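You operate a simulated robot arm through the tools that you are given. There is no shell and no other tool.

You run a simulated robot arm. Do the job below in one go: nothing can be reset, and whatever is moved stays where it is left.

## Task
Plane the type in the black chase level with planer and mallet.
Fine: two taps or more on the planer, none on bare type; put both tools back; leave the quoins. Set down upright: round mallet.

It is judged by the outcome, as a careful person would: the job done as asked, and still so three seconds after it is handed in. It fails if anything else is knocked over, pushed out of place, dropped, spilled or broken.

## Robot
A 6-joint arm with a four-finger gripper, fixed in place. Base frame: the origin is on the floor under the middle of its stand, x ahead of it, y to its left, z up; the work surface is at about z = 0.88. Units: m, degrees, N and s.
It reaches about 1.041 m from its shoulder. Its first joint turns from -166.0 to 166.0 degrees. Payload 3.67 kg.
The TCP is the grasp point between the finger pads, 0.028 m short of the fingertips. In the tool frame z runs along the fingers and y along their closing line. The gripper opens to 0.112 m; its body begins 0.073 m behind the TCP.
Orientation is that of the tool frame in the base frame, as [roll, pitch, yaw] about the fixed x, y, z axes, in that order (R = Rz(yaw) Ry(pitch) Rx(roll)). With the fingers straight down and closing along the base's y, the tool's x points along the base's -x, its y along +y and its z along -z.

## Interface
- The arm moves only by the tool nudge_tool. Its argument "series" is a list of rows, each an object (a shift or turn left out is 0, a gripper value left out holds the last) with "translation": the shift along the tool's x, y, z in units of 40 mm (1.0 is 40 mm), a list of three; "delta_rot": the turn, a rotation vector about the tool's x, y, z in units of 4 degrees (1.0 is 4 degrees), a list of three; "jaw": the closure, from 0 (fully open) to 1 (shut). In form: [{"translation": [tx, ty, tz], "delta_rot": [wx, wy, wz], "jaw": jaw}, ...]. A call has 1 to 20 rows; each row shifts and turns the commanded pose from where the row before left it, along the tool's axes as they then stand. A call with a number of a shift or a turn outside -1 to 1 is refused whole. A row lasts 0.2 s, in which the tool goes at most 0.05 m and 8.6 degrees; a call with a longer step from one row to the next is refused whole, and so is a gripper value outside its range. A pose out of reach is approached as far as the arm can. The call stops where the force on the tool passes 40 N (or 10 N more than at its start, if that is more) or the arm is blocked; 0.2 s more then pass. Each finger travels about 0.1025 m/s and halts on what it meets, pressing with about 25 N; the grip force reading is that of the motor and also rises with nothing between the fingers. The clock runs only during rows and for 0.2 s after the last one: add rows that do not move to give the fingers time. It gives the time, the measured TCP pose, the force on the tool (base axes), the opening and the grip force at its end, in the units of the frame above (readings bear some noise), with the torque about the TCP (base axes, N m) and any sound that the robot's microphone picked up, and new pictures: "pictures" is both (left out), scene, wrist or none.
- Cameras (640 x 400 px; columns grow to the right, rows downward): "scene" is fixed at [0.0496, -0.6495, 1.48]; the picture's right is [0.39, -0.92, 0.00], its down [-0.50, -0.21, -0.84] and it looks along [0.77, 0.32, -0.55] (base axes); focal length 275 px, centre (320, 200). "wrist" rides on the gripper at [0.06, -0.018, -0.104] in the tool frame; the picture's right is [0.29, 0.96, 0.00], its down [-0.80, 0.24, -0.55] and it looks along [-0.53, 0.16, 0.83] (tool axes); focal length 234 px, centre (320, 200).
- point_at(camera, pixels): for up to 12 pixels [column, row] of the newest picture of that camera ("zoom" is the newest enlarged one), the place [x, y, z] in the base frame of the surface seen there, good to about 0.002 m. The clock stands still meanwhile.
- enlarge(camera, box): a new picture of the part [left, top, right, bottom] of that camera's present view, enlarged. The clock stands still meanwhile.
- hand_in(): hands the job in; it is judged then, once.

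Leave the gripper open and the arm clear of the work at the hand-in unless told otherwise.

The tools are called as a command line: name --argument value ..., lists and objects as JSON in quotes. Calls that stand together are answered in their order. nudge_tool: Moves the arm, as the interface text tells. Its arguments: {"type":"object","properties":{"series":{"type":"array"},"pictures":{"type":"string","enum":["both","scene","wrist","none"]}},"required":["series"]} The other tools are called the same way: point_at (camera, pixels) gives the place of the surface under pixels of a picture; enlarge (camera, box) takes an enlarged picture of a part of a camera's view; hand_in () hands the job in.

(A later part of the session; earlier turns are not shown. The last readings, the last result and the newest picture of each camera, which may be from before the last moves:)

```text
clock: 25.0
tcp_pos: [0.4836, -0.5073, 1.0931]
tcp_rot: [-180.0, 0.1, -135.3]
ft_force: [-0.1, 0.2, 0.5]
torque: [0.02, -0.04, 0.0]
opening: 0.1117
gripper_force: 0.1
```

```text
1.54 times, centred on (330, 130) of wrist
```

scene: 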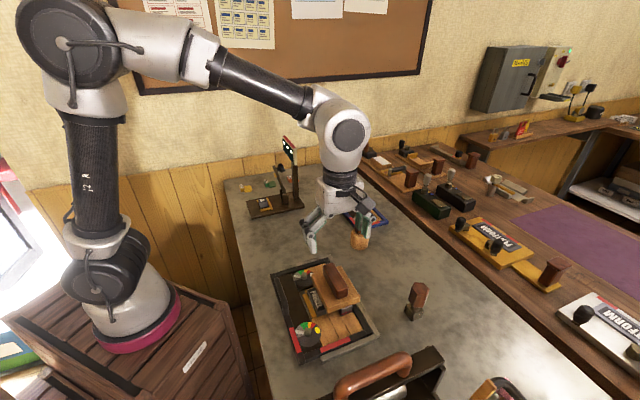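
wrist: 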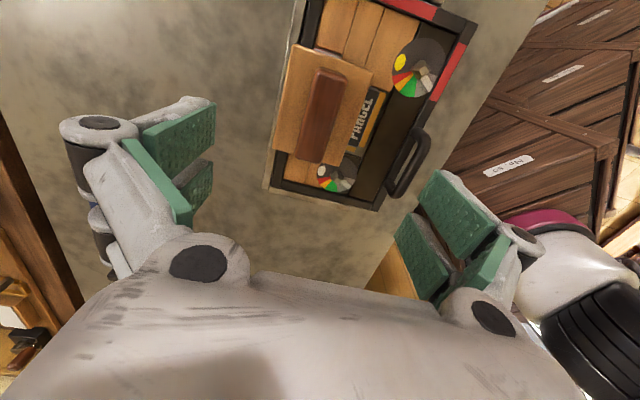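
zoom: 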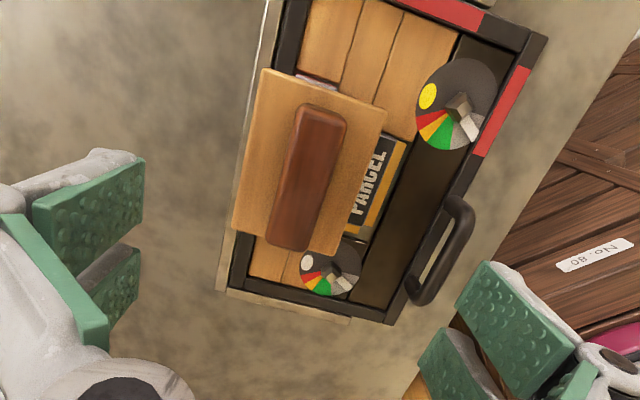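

The planer sits flat on the type, clear of the quoin knobs. I'll record the bar's position for tapping and re-measure the mallet (scene around (360,238)) before fetching it.

point_at --camera "zoom" --pixels '[[298, 115], [342, 122], [273, 240], [308, 245], [309, 180], [265, 75], [382, 108], [236, 228], [335, 252], [320, 85], [250, 160], [360, 180]]'

enlarge --camera "scene" --box '[320, 180, 400, 260]'

```text
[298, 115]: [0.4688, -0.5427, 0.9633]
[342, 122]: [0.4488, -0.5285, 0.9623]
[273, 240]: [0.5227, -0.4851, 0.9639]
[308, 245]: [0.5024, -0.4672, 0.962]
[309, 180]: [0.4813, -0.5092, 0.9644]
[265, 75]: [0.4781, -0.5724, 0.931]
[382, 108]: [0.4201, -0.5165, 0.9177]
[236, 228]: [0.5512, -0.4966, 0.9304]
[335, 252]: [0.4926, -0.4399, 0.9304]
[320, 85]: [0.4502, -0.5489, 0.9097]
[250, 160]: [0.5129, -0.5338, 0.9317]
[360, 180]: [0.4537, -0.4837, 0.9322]
```

```text
5.00 times, centred on (360, 220) of scene
```

zoom: 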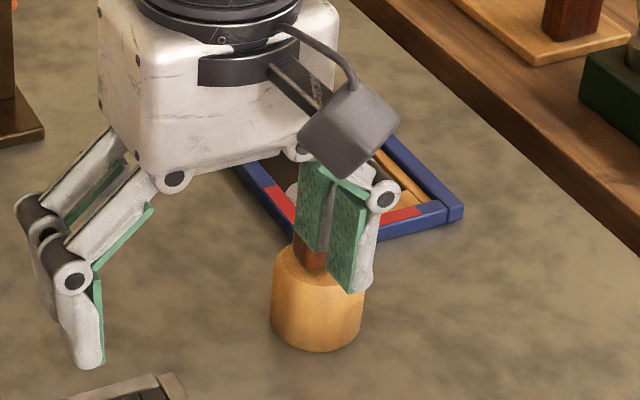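

The planer bar top is z≈0.9635, centred at (0.4857,-0.5059). I'll raise to z≈1.2 and move over the mallet near (0.703,-0.508).

nudge_tool --series '[{"translation": [0, 0, -0.9]}, {"translation": [0, 0, -0.9]}, {"translation": [0, 0, -0.9]}, {"translation": [-0.645, -0.648, 0]}, {"translation": [-0.645, -0.648, 0]}, {"translation": [-0.645, -0.648, 0]}, {"translation": [-0.645, -0.648, 0]}, {"translation": [-0.645, -0.648, 0]}, {"translation": [-0.645, -0.648, 0]}, {}]'

enlarge --camera "wrist" --box '[230, 20, 410, 220]'

enlarge --camera "scene" --box '[320, 180, 400, 260]'

```text
clock: 27.2
tcp_pos: [0.7028, -0.5096, 1.2012]
tcp_rot: [-179.9, 0.1, -135.2]
ft_force: [0.4, -0.7, 0.1]
torque: [-0.01, 0.01, 0.02]
opening: 0.1118
gripper_force: 0.1
```

scene: 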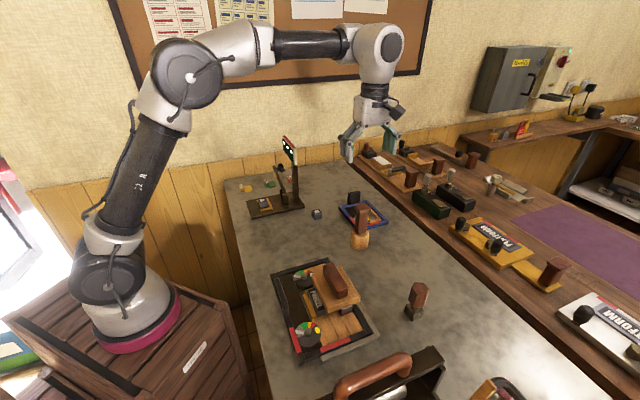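
wrist: 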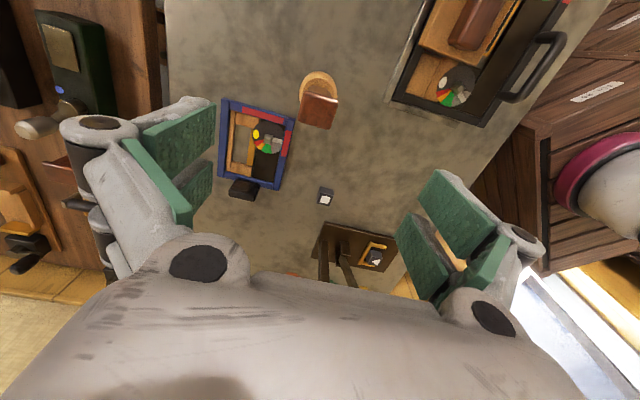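

```text
2.00 times, centred on (320, 120) of wrist
```

zoom: 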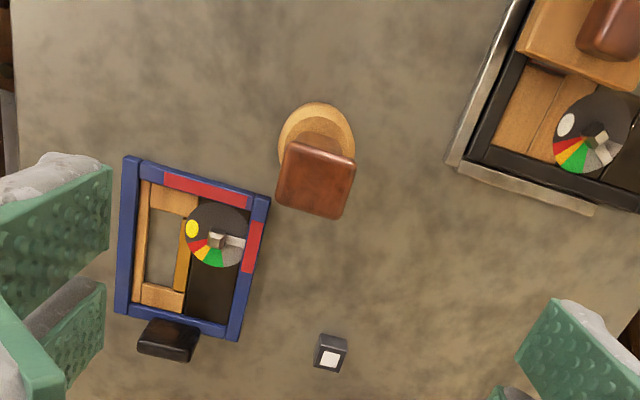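

```text
5.00 times, centred on (360, 220) of scene
```

zoom: 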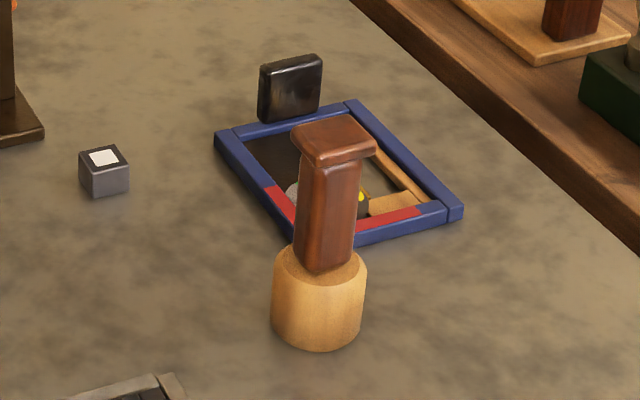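

From here the mallet's handle cap is a square at (317,178) in the wrist zoom, aligned with the gripper. I'll measure the cap, shaft and head from the scene enlargement.

point_at --camera "zoom" --pixels '[[333, 138], [295, 130], [338, 117], [374, 144], [320, 160], [318, 175], [302, 210], [350, 215], [330, 240], [298, 250], [347, 262], [320, 265]]'

point_at --camera "wrist" --pixels '[[305, 92], [338, 99], [299, 121], [331, 129], [318, 110], [310, 75], [303, 80], [335, 85], [318, 72], [320, 82]]'

point_at --camera "zoom" --pixels '[[318, 345], [275, 310], [362, 310], [318, 300], [290, 268], [355, 270], [318, 325], [275, 275], [365, 285]]'

```text
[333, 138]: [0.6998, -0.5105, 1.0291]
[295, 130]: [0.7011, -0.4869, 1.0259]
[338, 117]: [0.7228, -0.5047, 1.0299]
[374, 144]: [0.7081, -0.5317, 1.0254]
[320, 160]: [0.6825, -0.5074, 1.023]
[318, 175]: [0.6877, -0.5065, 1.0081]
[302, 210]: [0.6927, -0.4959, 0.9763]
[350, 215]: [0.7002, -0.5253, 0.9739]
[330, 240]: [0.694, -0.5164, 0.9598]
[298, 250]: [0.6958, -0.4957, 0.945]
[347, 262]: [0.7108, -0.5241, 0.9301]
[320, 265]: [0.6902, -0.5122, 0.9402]
```

```text
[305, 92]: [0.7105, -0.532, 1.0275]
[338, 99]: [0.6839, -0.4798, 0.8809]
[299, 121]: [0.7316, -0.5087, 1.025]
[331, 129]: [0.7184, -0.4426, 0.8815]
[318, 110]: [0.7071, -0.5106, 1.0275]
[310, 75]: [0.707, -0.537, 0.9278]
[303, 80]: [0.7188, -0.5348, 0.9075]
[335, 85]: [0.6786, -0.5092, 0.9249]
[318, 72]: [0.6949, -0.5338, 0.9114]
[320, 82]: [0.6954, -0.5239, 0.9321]
```

```text
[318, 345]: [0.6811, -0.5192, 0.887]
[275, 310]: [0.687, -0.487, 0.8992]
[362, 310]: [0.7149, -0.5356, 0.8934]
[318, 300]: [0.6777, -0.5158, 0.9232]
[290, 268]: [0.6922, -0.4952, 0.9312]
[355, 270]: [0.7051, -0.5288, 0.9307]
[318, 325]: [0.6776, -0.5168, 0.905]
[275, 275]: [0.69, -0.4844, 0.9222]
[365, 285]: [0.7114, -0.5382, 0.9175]
```

The cap is centred at about (0.7065,-0.509), with its sides rotated about 48–50° and its top at z≈1.028. I'll go down to TCP z≈1.10, with the tips still above the cap, for a closer look.

nudge_tool --series '[{"translation": [-0.076, -0.055, 0.5]}, {"translation": [0, 0, 0.8]}, {"translation": [0, 0, 0.8]}, {"translation": [0, 0, 0.4]}, {}]'

enlarge --camera "wrist" --box '[230, 60, 410, 240]'

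```text
clock: 28.4
tcp_pos: [0.7072, -0.5082, 1.1002]
tcp_rot: [-180.0, 0.1, -135.1]
ft_force: [0.3, -0.4, 0.3]
torque: [0.0, -0.06, 0.02]
opening: 0.1121
gripper_force: 0.0
```

scene: 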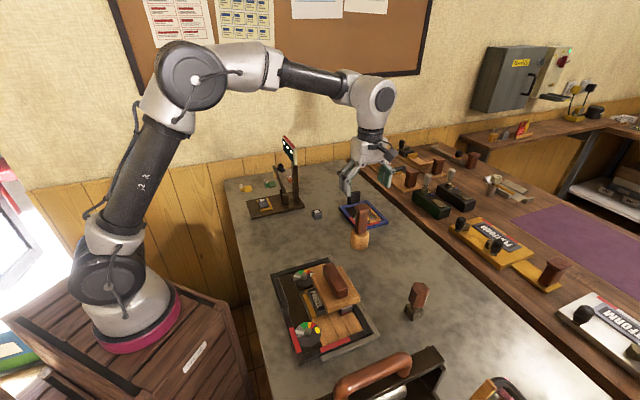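
wrist: 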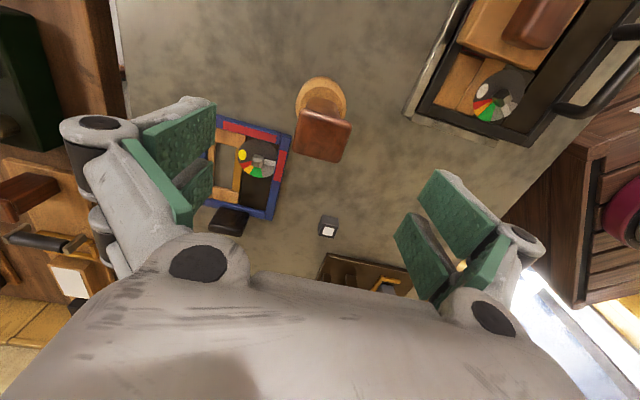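

```text
2.22 times, centred on (320, 150) of wrist
```

zoom: 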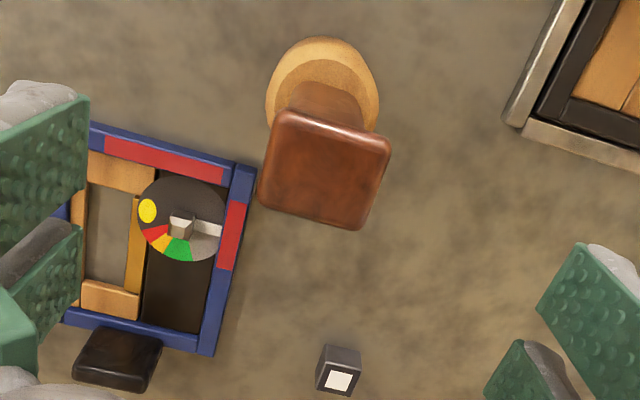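

point_at --camera "zoom" --pixels '[[284, 118], [384, 146], [356, 222], [266, 196], [334, 128], [372, 186], [310, 210], [273, 158], [325, 168], [320, 95], [322, 42], [372, 90]]'

```text
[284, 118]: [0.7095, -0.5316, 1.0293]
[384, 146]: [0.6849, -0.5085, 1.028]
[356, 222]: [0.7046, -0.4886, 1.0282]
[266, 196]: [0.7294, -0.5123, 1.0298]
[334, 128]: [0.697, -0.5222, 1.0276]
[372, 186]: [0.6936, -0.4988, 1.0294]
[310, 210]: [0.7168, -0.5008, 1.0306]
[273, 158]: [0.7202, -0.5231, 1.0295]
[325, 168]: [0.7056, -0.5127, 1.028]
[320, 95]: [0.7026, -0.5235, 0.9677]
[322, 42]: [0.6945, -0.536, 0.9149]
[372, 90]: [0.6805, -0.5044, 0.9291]
```

The cap is centred at (0.7071,-0.5103), aligned at 45°, and about 0.036 × 0.030. I'll check the heights of nearby items (blue chase and black block) before descending with open fingers.

point_at --camera "zoom" --pixels '[[120, 350], [105, 375], [240, 175], [100, 150], [180, 225], [338, 355], [215, 340]]'

point_at --camera "scene" --pixels '[[354, 193], [353, 199], [358, 195], [364, 213]]'

```text
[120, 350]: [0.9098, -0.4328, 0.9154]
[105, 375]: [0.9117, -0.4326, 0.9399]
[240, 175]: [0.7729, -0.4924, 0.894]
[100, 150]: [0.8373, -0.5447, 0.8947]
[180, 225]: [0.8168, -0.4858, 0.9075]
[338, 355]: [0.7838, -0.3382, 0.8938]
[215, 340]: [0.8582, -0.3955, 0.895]
```

```text
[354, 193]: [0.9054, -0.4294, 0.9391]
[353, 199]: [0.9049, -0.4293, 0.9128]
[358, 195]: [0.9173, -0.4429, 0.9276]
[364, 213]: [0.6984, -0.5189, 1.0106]
```

Everything around is below 0.94, so the descent is safe. I'll centre, descend to TCP z≈0.982 and close on the handle shaft.

nudge_tool --series '[{"translation": [0.035, -0.035, 0.5]}, {"translation": [0, 0, 0.7]}, {"translation": [0, 0, 0.7]}, {"translation": [0, 0, 0.6]}, {"translation": [0, 0, 0.45]}, {}]'

enlarge --camera "scene" --box '[320, 180, 400, 260]'

```text
clock: 29.8
tcp_pos: [0.7078, -0.5107, 0.9824]
tcp_rot: [-179.9, 0.1, -135.2]
ft_force: [-0.5, 0.5, -0.5]
torque: [0.01, 0.0, -0.02]
opening: 0.1122
gripper_force: 0.0
```

scene: 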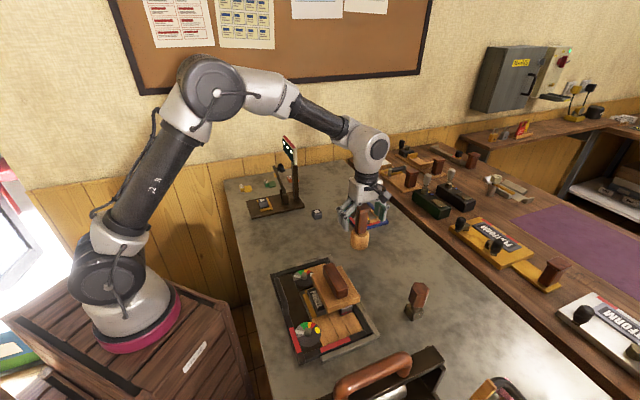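
wrist: 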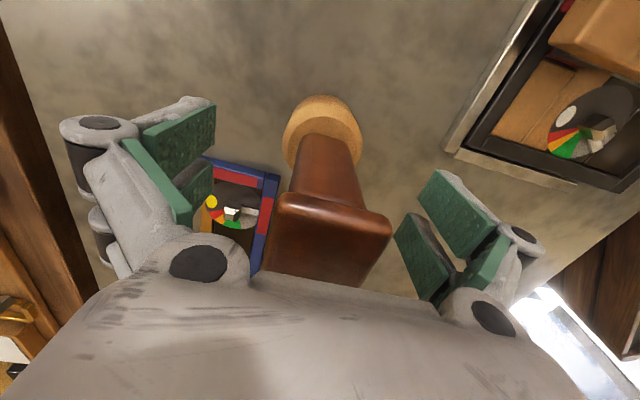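

```text
5.00 times, centred on (360, 220) of scene
```

zoom: 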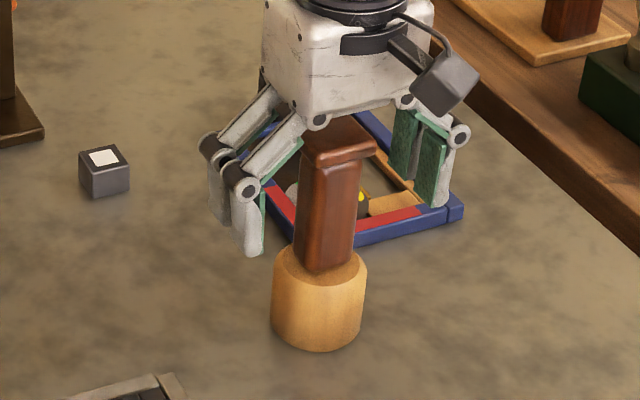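

The fingers straddle the handle shaft below the cap. I'll close gently and hold.

nudge_tool --series '[{"jaw": 0.4}, {"jaw": 0.55}, {"jaw": 0.7}, {"jaw": 0.8}, {"jaw": 1.0}, {"jaw": 1.0}, {"jaw": 1.0}, {"jaw": 1.0}]'

enlarge --camera "scene" --box '[320, 180, 400, 260]'

```text
clock: 31.6
tcp_pos: [0.7086, -0.5104, 0.9817]
tcp_rot: [-179.8, 0.1, -135.2]
ft_force: [-1.1, 0.2, 0.4]
torque: [0.01, 0.01, -0.03]
opening: 0.0337
gripper_force: 25.6
```

scene: 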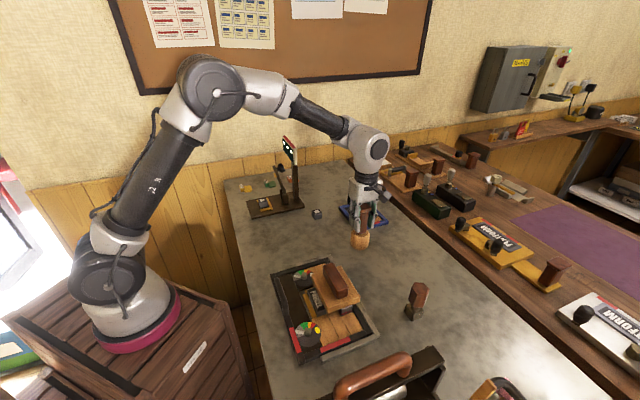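
wrist: 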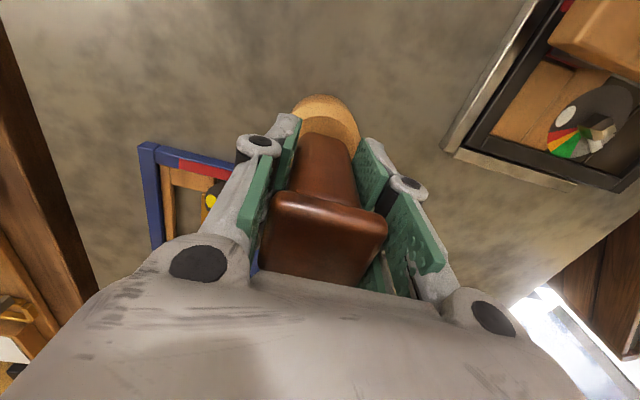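

```text
5.00 times, centred on (360, 220) of scene
```

zoom: 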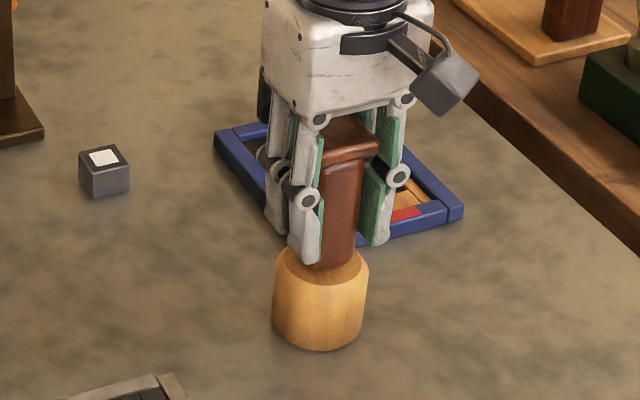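

Gripped at 0.0337 with 25 N. I'll lift slowly and verify there is no slip.

nudge_tool --series '[{"translation": [0, 0, -0.1]}, {"translation": [0, 0, -0.15]}, {"translation": [0, 0, -0.25]}, {"translation": [0, 0, -0.4]}, {"translation": [0, 0, -0.5]}, {"translation": [0, 0, -0.5]}, {"translation": [0, 0, -0.5]}, {"translation": [0, 0, -0.5]}, {"translation": [0, 0, -0.4]}, {"translation": [0, 0, -0.2]}, {}]'

enlarge --camera "scene" --box '[310, 150, 410, 250]'

```text
clock: 34.0
tcp_pos: [0.7086, -0.5114, 1.123]
tcp_rot: [179.9, 0.1, -135.2]
ft_force: [0.6, -0.2, -3.5]
torque: [0.0, -0.03, -0.01]
opening: 0.0337
gripper_force: 25.4
```

scene: 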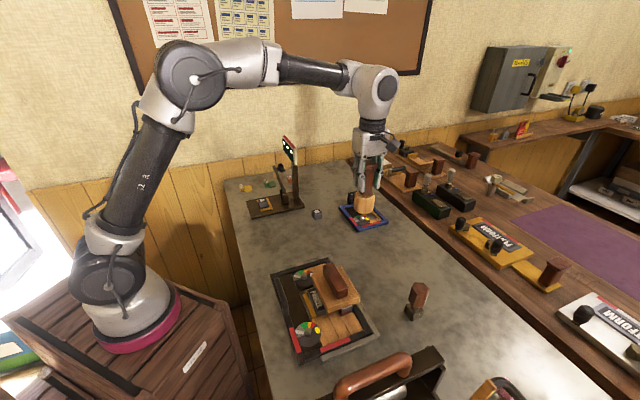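
wrist: 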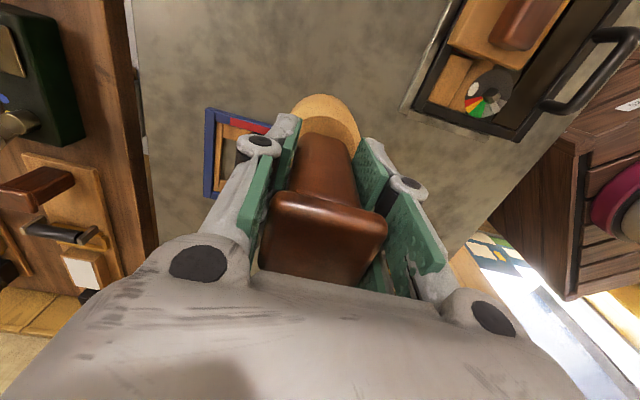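

```text
4.00 times, centred on (360, 200) of scene
```

zoom: 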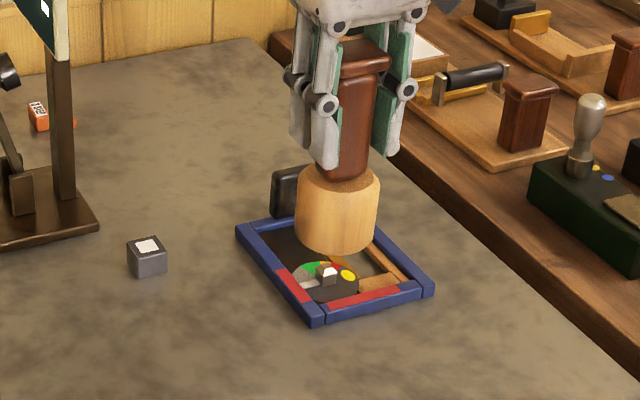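

The mallet is held at about 3.5 N with its bottom at z≈1.02. I'll move it across to above the planer's bar, near TCP (0.4885,-0.508).

nudge_tool --series '[{"translation": [0.3, 0.3, 0]}, {"translation": [0.6, 0.62, 0]}, {"translation": [0.6, 0.62, 0]}, {"translation": [0.6, 0.62, 0]}, {"translation": [0.6, 0.62, 0]}, {"translation": [0.6, 0.62, 0]}, {"translation": [0.34, 0.34, 0]}, {"translation": [0.2, 0.2, 0]}, {}, {}]'

enlarge --camera "scene" --box '[280, 190, 400, 330]'

enlarge --camera "wrist" --box '[220, 0, 460, 260]'

```text
clock: 36.2
tcp_pos: [0.4885, -0.5056, 1.1229]
tcp_rot: [-179.9, 0.1, -135.2]
ft_force: [0.9, -0.5, -3.3]
torque: [0.02, -0.01, 0.03]
opening: 0.034
gripper_force: 25.3
```

scene: 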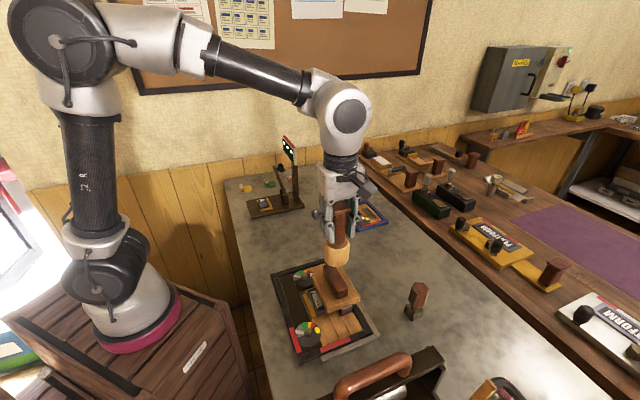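
wrist: 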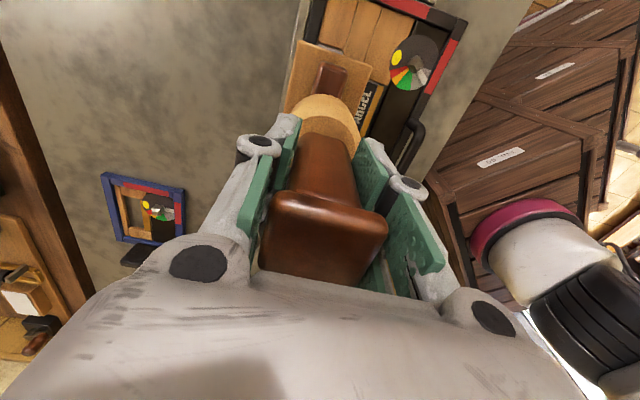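

```text
2.86 times, centred on (340, 260) of scene
```

zoom: 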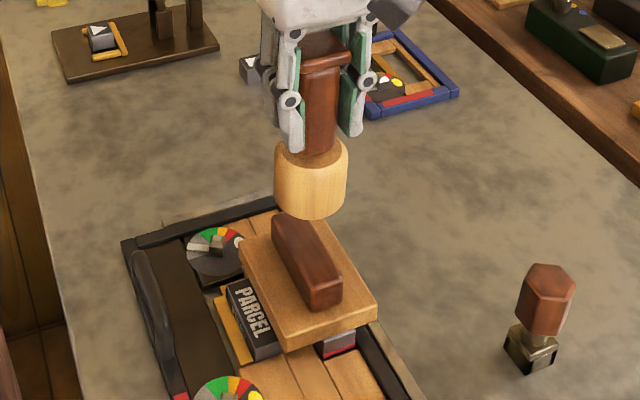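

```text
1.54 times, centred on (340, 130) of wrist
```

zoom: 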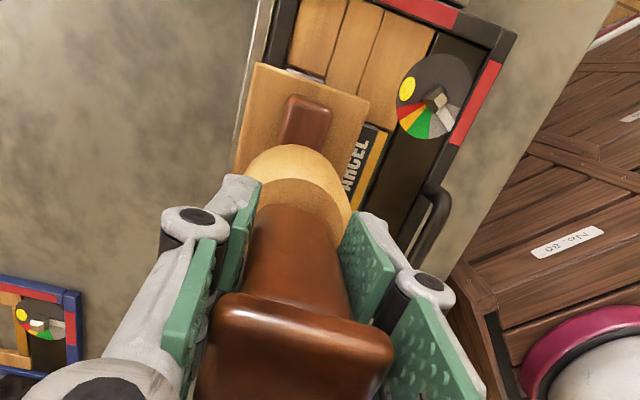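

The mallet is directly above the bar centre (u≈-0.013, v≈0.702), with its bottom about 58 mm above the bar. I'll lower it to about 15 mm above, then give a first moderate tap and rise back.

nudge_tool --series '[{"translation": [0, 0, 0.4]}, {"translation": [0, 0, 0.4]}, {"translation": [0, 0, 0.27]}, {}, {"translation": [0, 0, 0.5]}, {"translation": [0, 0, -0.5]}, {"translation": [0, 0, -0.2]}, {}]'

enlarge --camera "scene" --box '[280, 210, 390, 330]'

```text
clock: 38.0
tcp_pos: [0.4897, -0.5059, 1.0855]
tcp_rot: [-179.9, 0.1, -135.2]
ft_force: [-0.4, 0.0, -3.0]
torque: [0.0, 0.01, -0.01]
opening: 0.0337
gripper_force: 24.5
```

scene: 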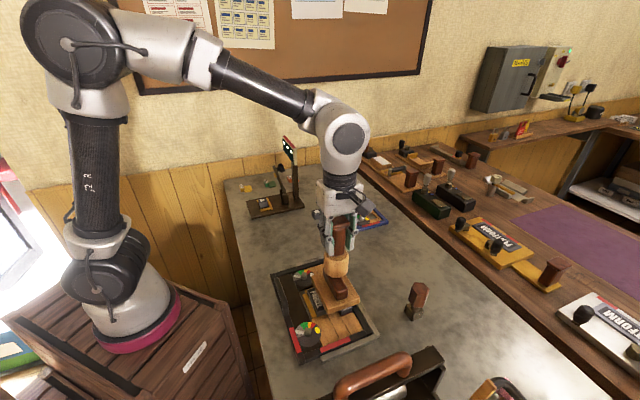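
wrist: 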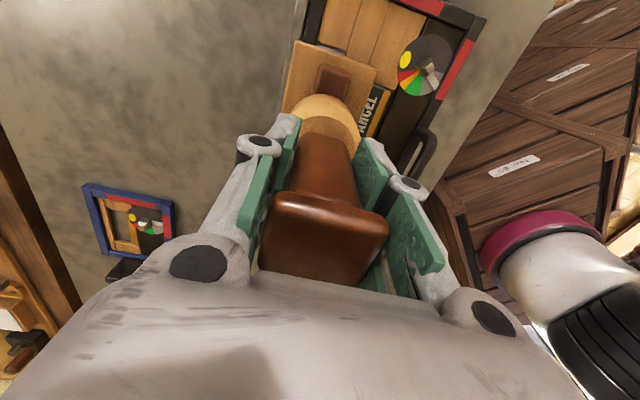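

```text
3.33 times, centred on (335, 270) of scene
```

zoom: 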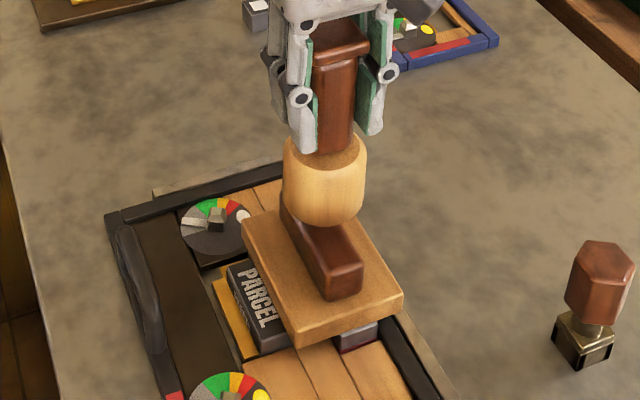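

No sound was reported. I'll measure the planer height to see whether the tap landed or moved the type.

point_at --camera "zoom" --pixels '[[270, 270], [300, 320], [385, 290], [345, 272], [330, 280], [310, 240], [262, 230], [357, 325], [365, 345], [262, 300], [325, 220]]'

enlarge --camera "scene" --box '[310, 270, 370, 330]'

```text
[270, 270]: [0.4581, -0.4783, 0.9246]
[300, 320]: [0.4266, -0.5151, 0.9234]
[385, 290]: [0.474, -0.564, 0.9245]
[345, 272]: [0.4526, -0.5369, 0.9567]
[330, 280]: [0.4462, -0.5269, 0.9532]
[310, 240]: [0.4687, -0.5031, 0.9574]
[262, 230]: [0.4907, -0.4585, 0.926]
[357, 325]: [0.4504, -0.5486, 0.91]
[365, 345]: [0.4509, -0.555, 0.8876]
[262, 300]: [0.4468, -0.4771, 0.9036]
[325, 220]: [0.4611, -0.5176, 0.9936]
```

```text
6.67 times, centred on (340, 300) of scene
```

zoom: 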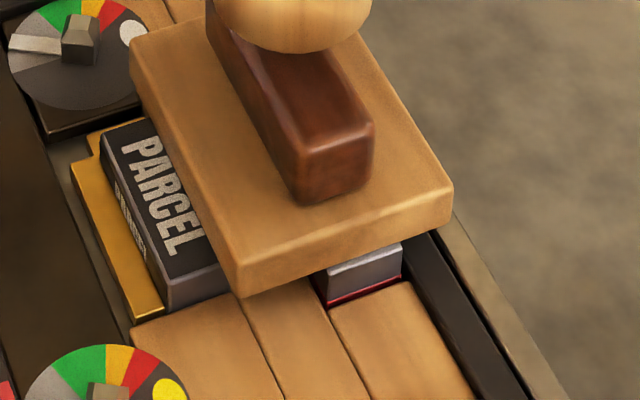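

The slab top dropped from 0.931 to 0.9245, about 6.5 mm, and the planer now rests near PARCEL height, so the first tap drove the type down. I'll give a second tap with less overshoot, since the bar top is now about 0.957.

nudge_tool --series '[{"translation": [0, 0, 0.3]}, {}, {"translation": [0, 0, 0.45]}, {"translation": [0, 0, -0.45]}, {"translation": [0, 0, -0.3]}, {}]'

enlarge --camera "scene" --box '[310, 270, 370, 330]'

```text
clock: 39.4
tcp_pos: [0.4885, -0.5051, 1.0868]
tcp_rot: [-179.9, 0.1, -135.2]
ft_force: [0.3, 1.0, -2.6]
torque: [0.0, 0.04, -0.01]
opening: 0.0336
gripper_force: 24.6
```

scene: 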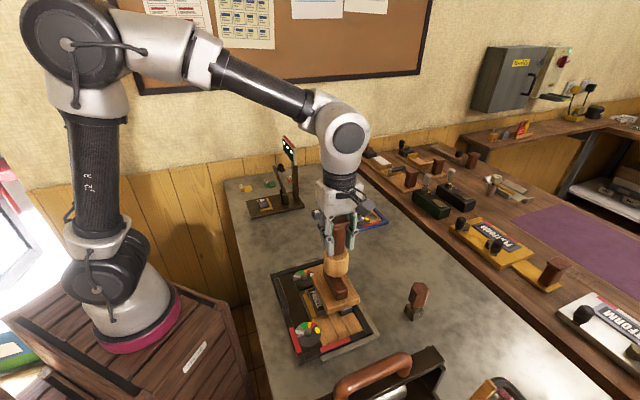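
wrist: 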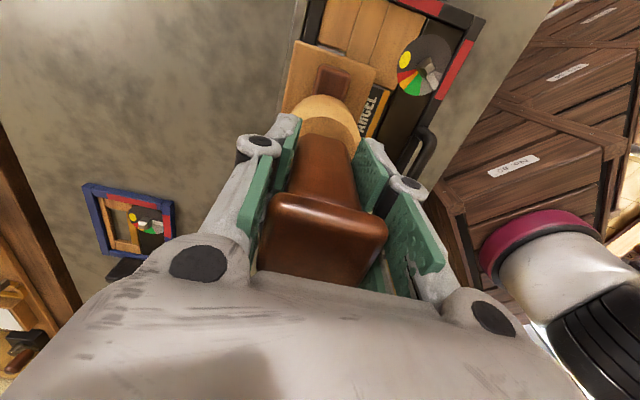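

```text
6.67 times, centred on (340, 300) of scene
```

zoom: 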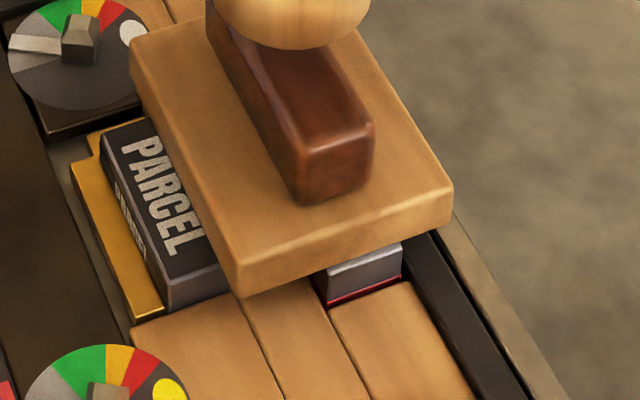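

There was no force trip or sound. The second tap probably just kissed the bar (lowest command 1.058 against contact at about 1.0587). I'll check the planer height, then give a firmer tap.

point_at --camera "zoom" --pixels '[[180, 100], [220, 180], [260, 240], [400, 200], [350, 225], [420, 170], [340, 125], [320, 110], [175, 205], [150, 150], [365, 255], [240, 265]]'

nudge_tool --series '[{"translation": [0, 0, 0.3]}, {}, {"translation": [0, 0, 0.57]}, {"translation": [0, 0, -0.57]}, {"translation": [0, 0, -0.3]}, {}]'

enlarge --camera "scene" --box '[310, 270, 370, 330]'

```text
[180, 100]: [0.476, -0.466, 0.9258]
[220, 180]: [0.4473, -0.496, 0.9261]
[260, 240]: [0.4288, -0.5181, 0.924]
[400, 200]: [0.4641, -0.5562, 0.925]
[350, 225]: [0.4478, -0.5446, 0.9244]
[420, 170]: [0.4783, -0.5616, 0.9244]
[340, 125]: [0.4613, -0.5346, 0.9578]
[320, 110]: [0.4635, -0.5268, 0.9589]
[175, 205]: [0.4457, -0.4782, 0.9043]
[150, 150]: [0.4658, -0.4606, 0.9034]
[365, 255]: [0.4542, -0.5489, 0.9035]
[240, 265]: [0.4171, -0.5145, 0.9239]
```

```text
clock: 40.8
tcp_pos: [0.4895, -0.5076, 1.0868]
tcp_rot: [-179.8, 0.1, -135.3]
ft_force: [-0.4, 0.3, -3.0]
torque: [0.01, 0.04, -0.03]
opening: 0.0337
gripper_force: 25.0
```

scene: 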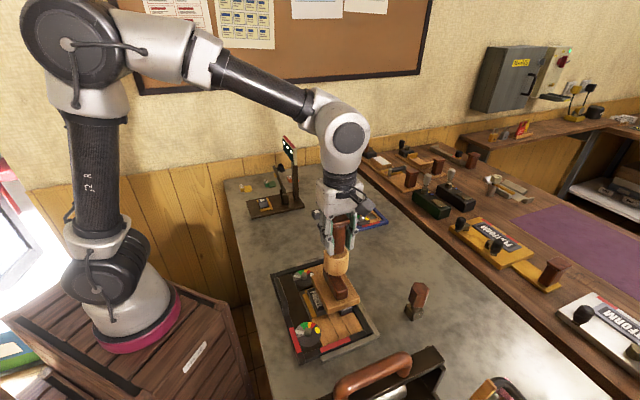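
wrist: 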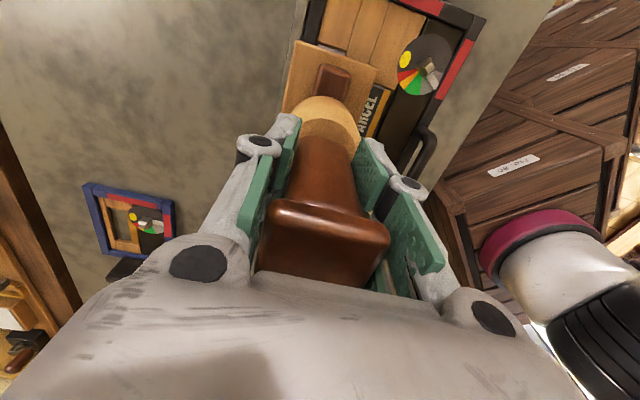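

```text
6.67 times, centred on (340, 300) of scene
```

zoom: 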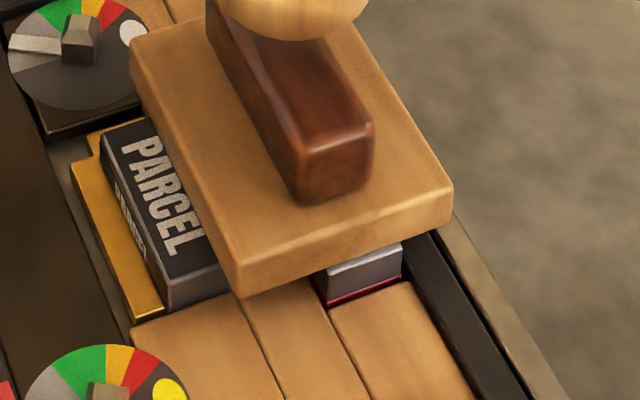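

The wrist view shows the mallet slid up slightly in the grip, with its cap a bit closer, so the tap made firm contact. I'll measure the cap's height to see how far and check that it's still straight.

enlarge --camera "wrist" --box '[220, 60, 440, 290]'

point_at --camera "wrist" --pixels '[[290, 240], [330, 245], [370, 250], [320, 265], [285, 205], [380, 228], [322, 150], [320, 100], [320, 112], [333, 72], [345, 60], [300, 110]]'

enlarge --camera "scene" --box '[290, 200, 380, 300]'

```text
1.74 times, centred on (330, 175) of wrist
```

zoom: 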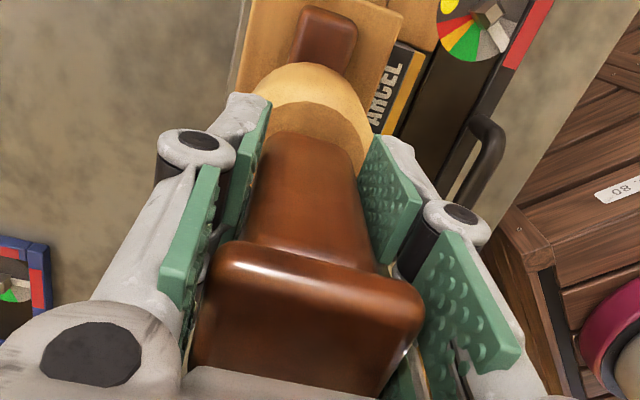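

```text
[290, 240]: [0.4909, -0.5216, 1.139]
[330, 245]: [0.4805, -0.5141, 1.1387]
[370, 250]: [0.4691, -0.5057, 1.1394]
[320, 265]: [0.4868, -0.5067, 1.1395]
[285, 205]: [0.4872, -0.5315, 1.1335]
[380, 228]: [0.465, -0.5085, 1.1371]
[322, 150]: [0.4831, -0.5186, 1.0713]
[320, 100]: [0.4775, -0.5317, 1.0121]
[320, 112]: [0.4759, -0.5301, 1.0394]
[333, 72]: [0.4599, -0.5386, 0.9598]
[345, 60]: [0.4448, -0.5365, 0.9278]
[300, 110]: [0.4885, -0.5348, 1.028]
```

```text
4.00 times, centred on (335, 250) of scene
```

zoom: 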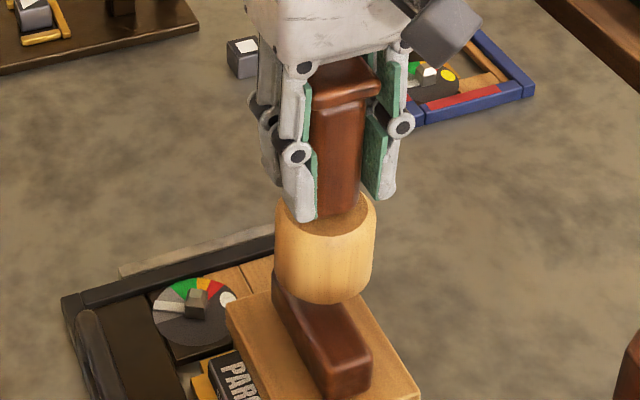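

The mallet is still straight, about 4.5 mm higher in the grip, with its bottom at 0.990. The bar top is 0.9585. I'll make one faster, short tap at about 0.2 m/s with a small overshoot and an immediate rebound.

nudge_tool --series '[{"translation": [0, 0, -0.12]}, {}, {"translation": [0, 0, 1.0]}, {"translation": [0, 0, -1.0]}, {"translation": [0, 0, -0.1]}, {}]'

enlarge --camera "scene" --box '[290, 220, 380, 330]'

```text
clock: 42.2
tcp_pos: [0.489, -0.5072, 1.0966]
tcp_rot: [-179.9, 0.1, -135.3]
ft_force: [-0.2, -0.5, -3.2]
torque: [-0.01, -0.01, 0.01]
opening: 0.0337
gripper_force: 25.0
```

scene: 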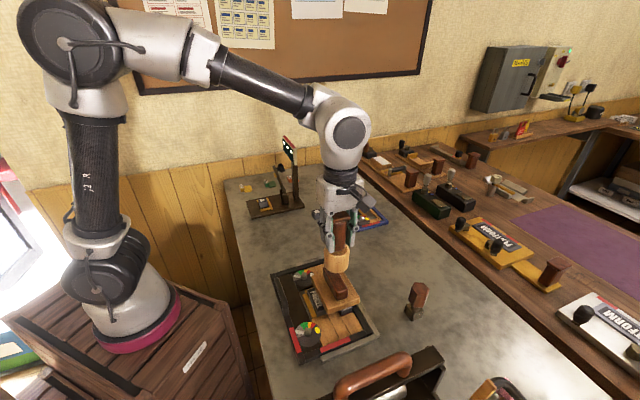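
wrist: 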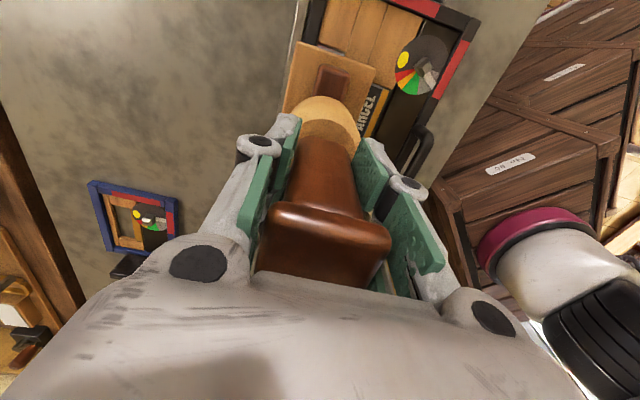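

```text
3.64 times, centred on (335, 275) of scene
```

zoom: 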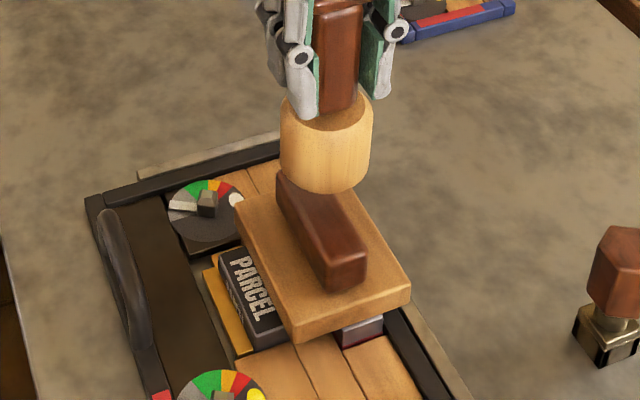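

No sound is ever reported, but contact is evident because the mallet slid up again slightly. I'll measure the cap and planer heights before deciding on another tap.

point_at --camera "wrist" --pixels '[[290, 245], [330, 250], [370, 255], [320, 265], [340, 240]]'

point_at --camera "zoom" --pixels '[[255, 220], [290, 290], [310, 320], [390, 280], [360, 270], [345, 245], [325, 220], [250, 290], [362, 325], [240, 210]]'

```text
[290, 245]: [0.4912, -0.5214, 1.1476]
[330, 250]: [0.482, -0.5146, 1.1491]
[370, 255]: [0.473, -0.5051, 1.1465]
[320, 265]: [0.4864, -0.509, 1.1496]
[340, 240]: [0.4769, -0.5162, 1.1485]
```

```text
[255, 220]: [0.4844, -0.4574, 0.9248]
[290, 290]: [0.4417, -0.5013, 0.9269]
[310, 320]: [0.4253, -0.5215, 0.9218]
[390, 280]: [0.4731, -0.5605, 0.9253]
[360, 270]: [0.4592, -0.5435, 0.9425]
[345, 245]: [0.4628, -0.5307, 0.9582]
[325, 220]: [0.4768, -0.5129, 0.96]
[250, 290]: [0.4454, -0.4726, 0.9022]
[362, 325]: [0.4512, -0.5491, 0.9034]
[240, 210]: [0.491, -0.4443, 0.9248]
```

The mallet is straight and level, and the planer slab is at 0.925. The last tap's contact is uncertain because of servo lag, so I'll tap again and end the call at the bottom so the force reading confirms contact.

nudge_tool --series '[{"translation": [0, 0, 0.12]}, {}, {"translation": [0, 0, 1.0]}]' --pictures "none"

nudge_tool --series '[{"translation": [0, 0, -0.8]}, {}]'

```text
clock: 43.0
tcp_pos: [0.4883, -0.5084, 1.0532]
tcp_rot: [-179.7, 0.0, -135.2]
ft_force: [1.4, 1.8, 17.1]
torque: [0.18, 0.15, 0.01]
opening: 0.0336
gripper_force: 24.9
```

```text
clock: 43.6
tcp_pos: [0.4874, -0.507, 1.0828]
tcp_rot: [179.9, 0.1, -135.2]
ft_force: [0.1, 0.0, -3.7]
torque: [0.0, 0.0, -0.02]
opening: 0.0338
gripper_force: 25.5
```

scene: 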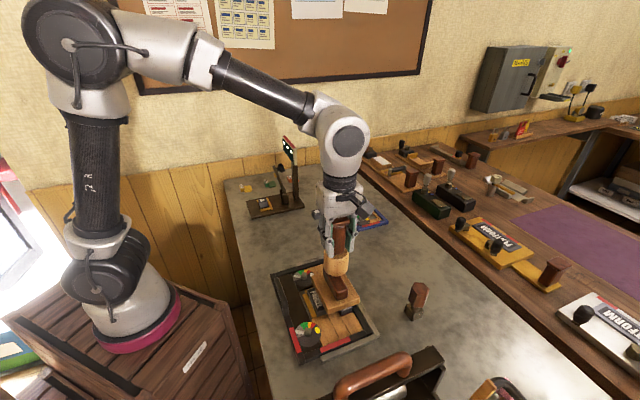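
wrist: 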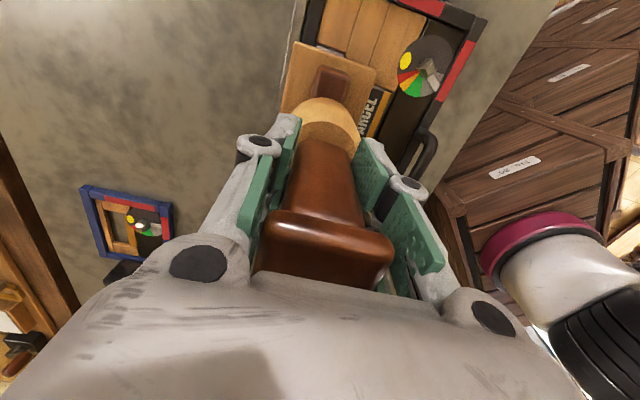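

Contact is confirmed: Fz is 17 N at the bottom with a clean release. I'll do one more identical tap so at least two are certain.

nudge_tool --series '[{"translation": [0, 0, 0.9]}]' --pictures "none"

nudge_tool --series '[{"translation": [0, 0, -0.9]}, {"translation": [0, 0, -0.6]}, {}]'

enlarge --camera "scene" --box '[290, 200, 380, 330]'

enlarge --camera "wrist" --box '[220, 40, 440, 290]'

```text
clock: 44.0
tcp_pos: [0.4872, -0.5074, 1.0481]
tcp_rot: [-179.8, 0.0, -135.1]
ft_force: [-3.1, 2.7, 19.8]
torque: [0.16, 0.18, 0.24]
opening: 0.0338
gripper_force: 25.0
```

```text
clock: 44.8
tcp_pos: [0.4885, -0.5073, 1.1055]
tcp_rot: [-180.0, 0.0, -135.1]
ft_force: [-0.1, 0.1, -3.7]
torque: [0.0, 0.01, -0.01]
opening: 0.0338
gripper_force: 25.2
```

scene: 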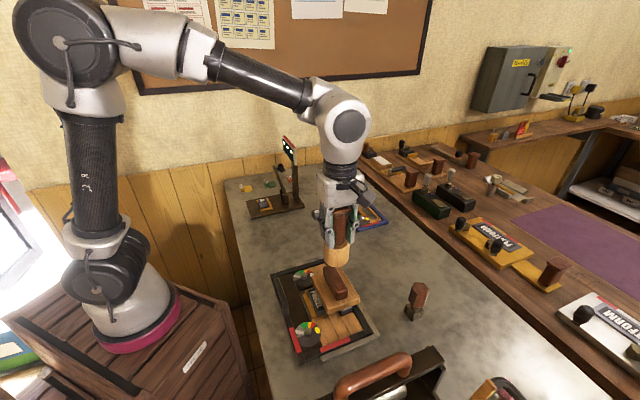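
wrist: 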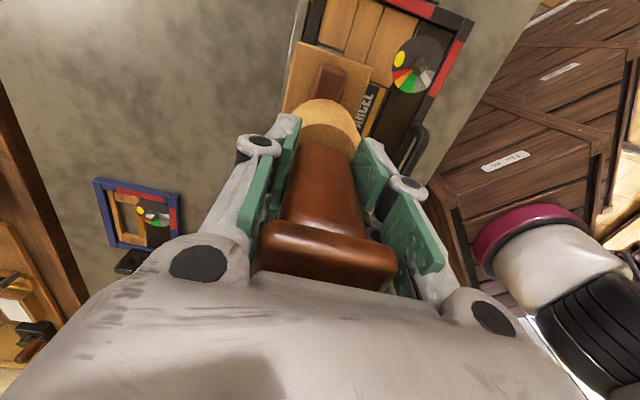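

```text
3.08 times, centred on (335, 265) of scene
```

zoom: 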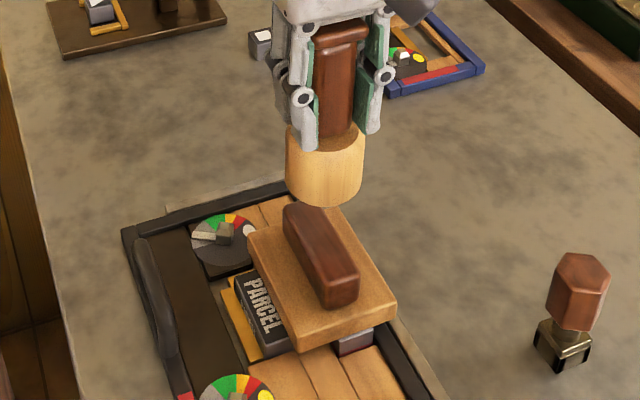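

```text
1.60 times, centred on (330, 165) of wrist
```

zoom: 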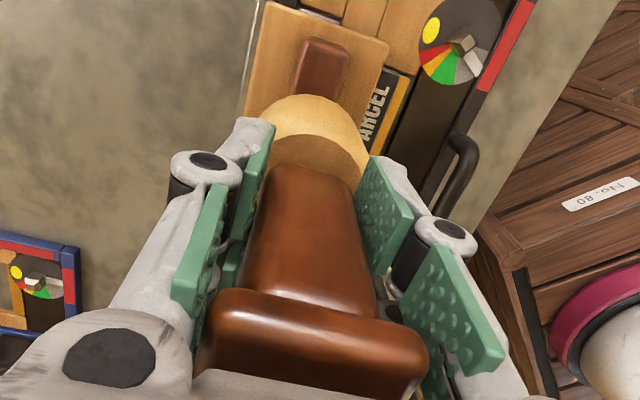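

Fz was 19.8 N, so that's a second confirmed tap. I'll look closely at the visible base of the – block and the slab level to see whether the type is fully down.

enlarge --camera "scene" --box '[325, 285, 360, 315]'

```text
13.33 times, centred on (342, 300) of scene
```

zoom: 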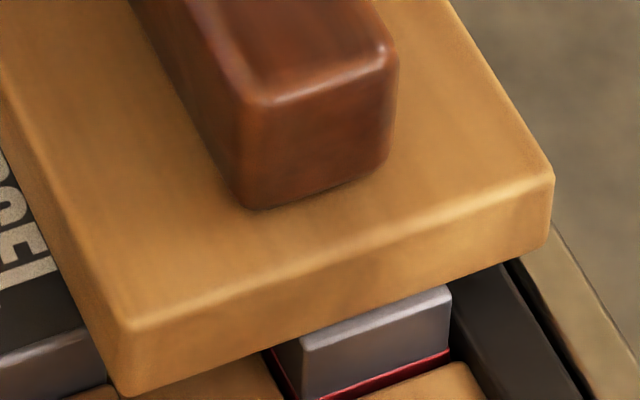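

point_at --camera "zoom" --pixels '[[390, 312], [390, 330], [390, 350], [390, 362], [390, 368], [390, 374], [390, 380], [390, 388], [430, 300], [430, 345], [430, 356], [430, 364]]'

point_at --camera "zoom" --pixels '[[100, 240], [180, 300], [300, 250], [450, 200], [500, 150], [60, 150], [30, 60], [30, 300], [15, 240], [40, 280], [300, 60], [340, 40]]'

```text
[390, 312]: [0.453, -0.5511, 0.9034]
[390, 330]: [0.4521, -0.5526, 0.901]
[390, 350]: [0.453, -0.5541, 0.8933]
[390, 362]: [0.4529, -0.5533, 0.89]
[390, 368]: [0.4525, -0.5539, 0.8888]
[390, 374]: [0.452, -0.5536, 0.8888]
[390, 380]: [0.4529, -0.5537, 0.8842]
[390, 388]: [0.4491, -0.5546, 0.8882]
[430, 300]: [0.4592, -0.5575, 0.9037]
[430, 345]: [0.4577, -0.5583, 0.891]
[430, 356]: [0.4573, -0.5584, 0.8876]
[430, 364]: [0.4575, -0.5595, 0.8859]
```

```text
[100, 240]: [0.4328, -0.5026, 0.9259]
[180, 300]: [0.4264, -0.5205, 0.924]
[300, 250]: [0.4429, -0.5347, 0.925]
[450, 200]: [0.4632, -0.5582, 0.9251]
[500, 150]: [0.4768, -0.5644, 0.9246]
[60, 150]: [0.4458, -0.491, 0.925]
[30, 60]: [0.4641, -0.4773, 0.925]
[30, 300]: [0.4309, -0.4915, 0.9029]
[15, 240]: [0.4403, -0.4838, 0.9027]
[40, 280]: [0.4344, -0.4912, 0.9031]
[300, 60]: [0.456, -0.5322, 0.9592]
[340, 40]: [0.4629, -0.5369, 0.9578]
```

The – top reads 0.9034–0.9037, PARCEL 0.903, and the slab is uniformly 0.925, so the type is level. Now I'll return the mallet: rise, retrace the path back, and check its hanging height.

nudge_tool --series '[{"translation": [0, 0, -0.4]}, {"translation": [-0.2, -0.2, 0]}, {"translation": [-0.6, -0.62, 0]}, {"translation": [-0.6, -0.62, 0]}, {"translation": [-0.6, -0.62, 0]}, {"translation": [-0.6, -0.62, 0]}, {"translation": [-0.6, -0.62, 0]}, {"translation": [-0.34, -0.34, 0]}, {"translation": [-0.3, -0.3, 0]}, {}, {}]'

enlarge --camera "scene" --box '[310, 150, 410, 250]'

point_at --camera "wrist" --pixels '[[290, 255], [330, 260], [370, 265], [320, 270], [340, 250], [322, 108], [310, 112]]'

```text
clock: 47.2
tcp_pos: [0.7085, -0.5096, 1.1222]
tcp_rot: [-179.9, 0.1, -135.2]
ft_force: [-0.7, 0.4, -2.6]
torque: [0.01, 0.01, 0.01]
opening: 0.034
gripper_force: 25.1
```

scene: 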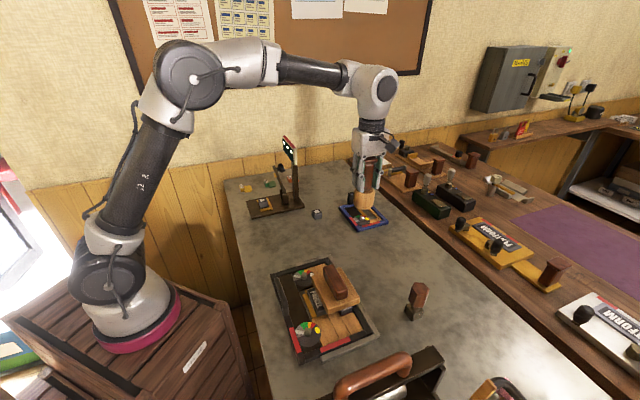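
wrist: 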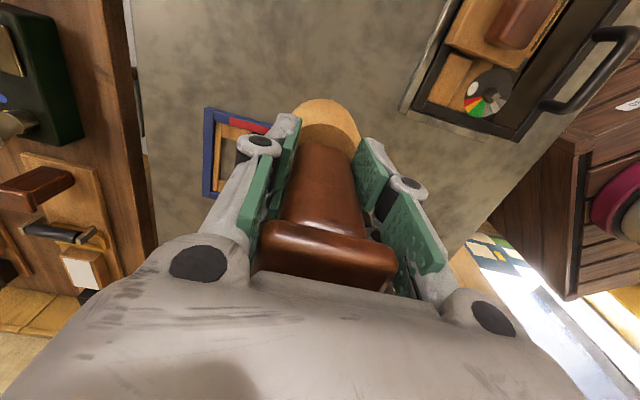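

```text
4.00 times, centred on (360, 200) of scene
```

zoom: 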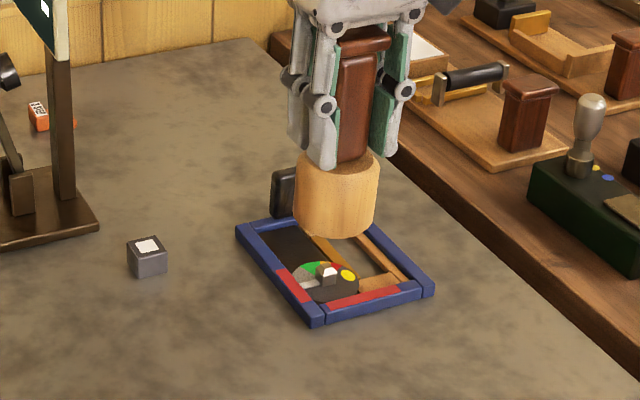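

```text
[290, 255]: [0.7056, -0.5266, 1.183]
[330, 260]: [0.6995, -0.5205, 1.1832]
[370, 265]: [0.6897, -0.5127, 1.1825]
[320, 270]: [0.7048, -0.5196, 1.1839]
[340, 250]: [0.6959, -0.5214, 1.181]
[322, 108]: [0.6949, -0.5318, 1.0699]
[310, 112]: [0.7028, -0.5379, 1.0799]
```

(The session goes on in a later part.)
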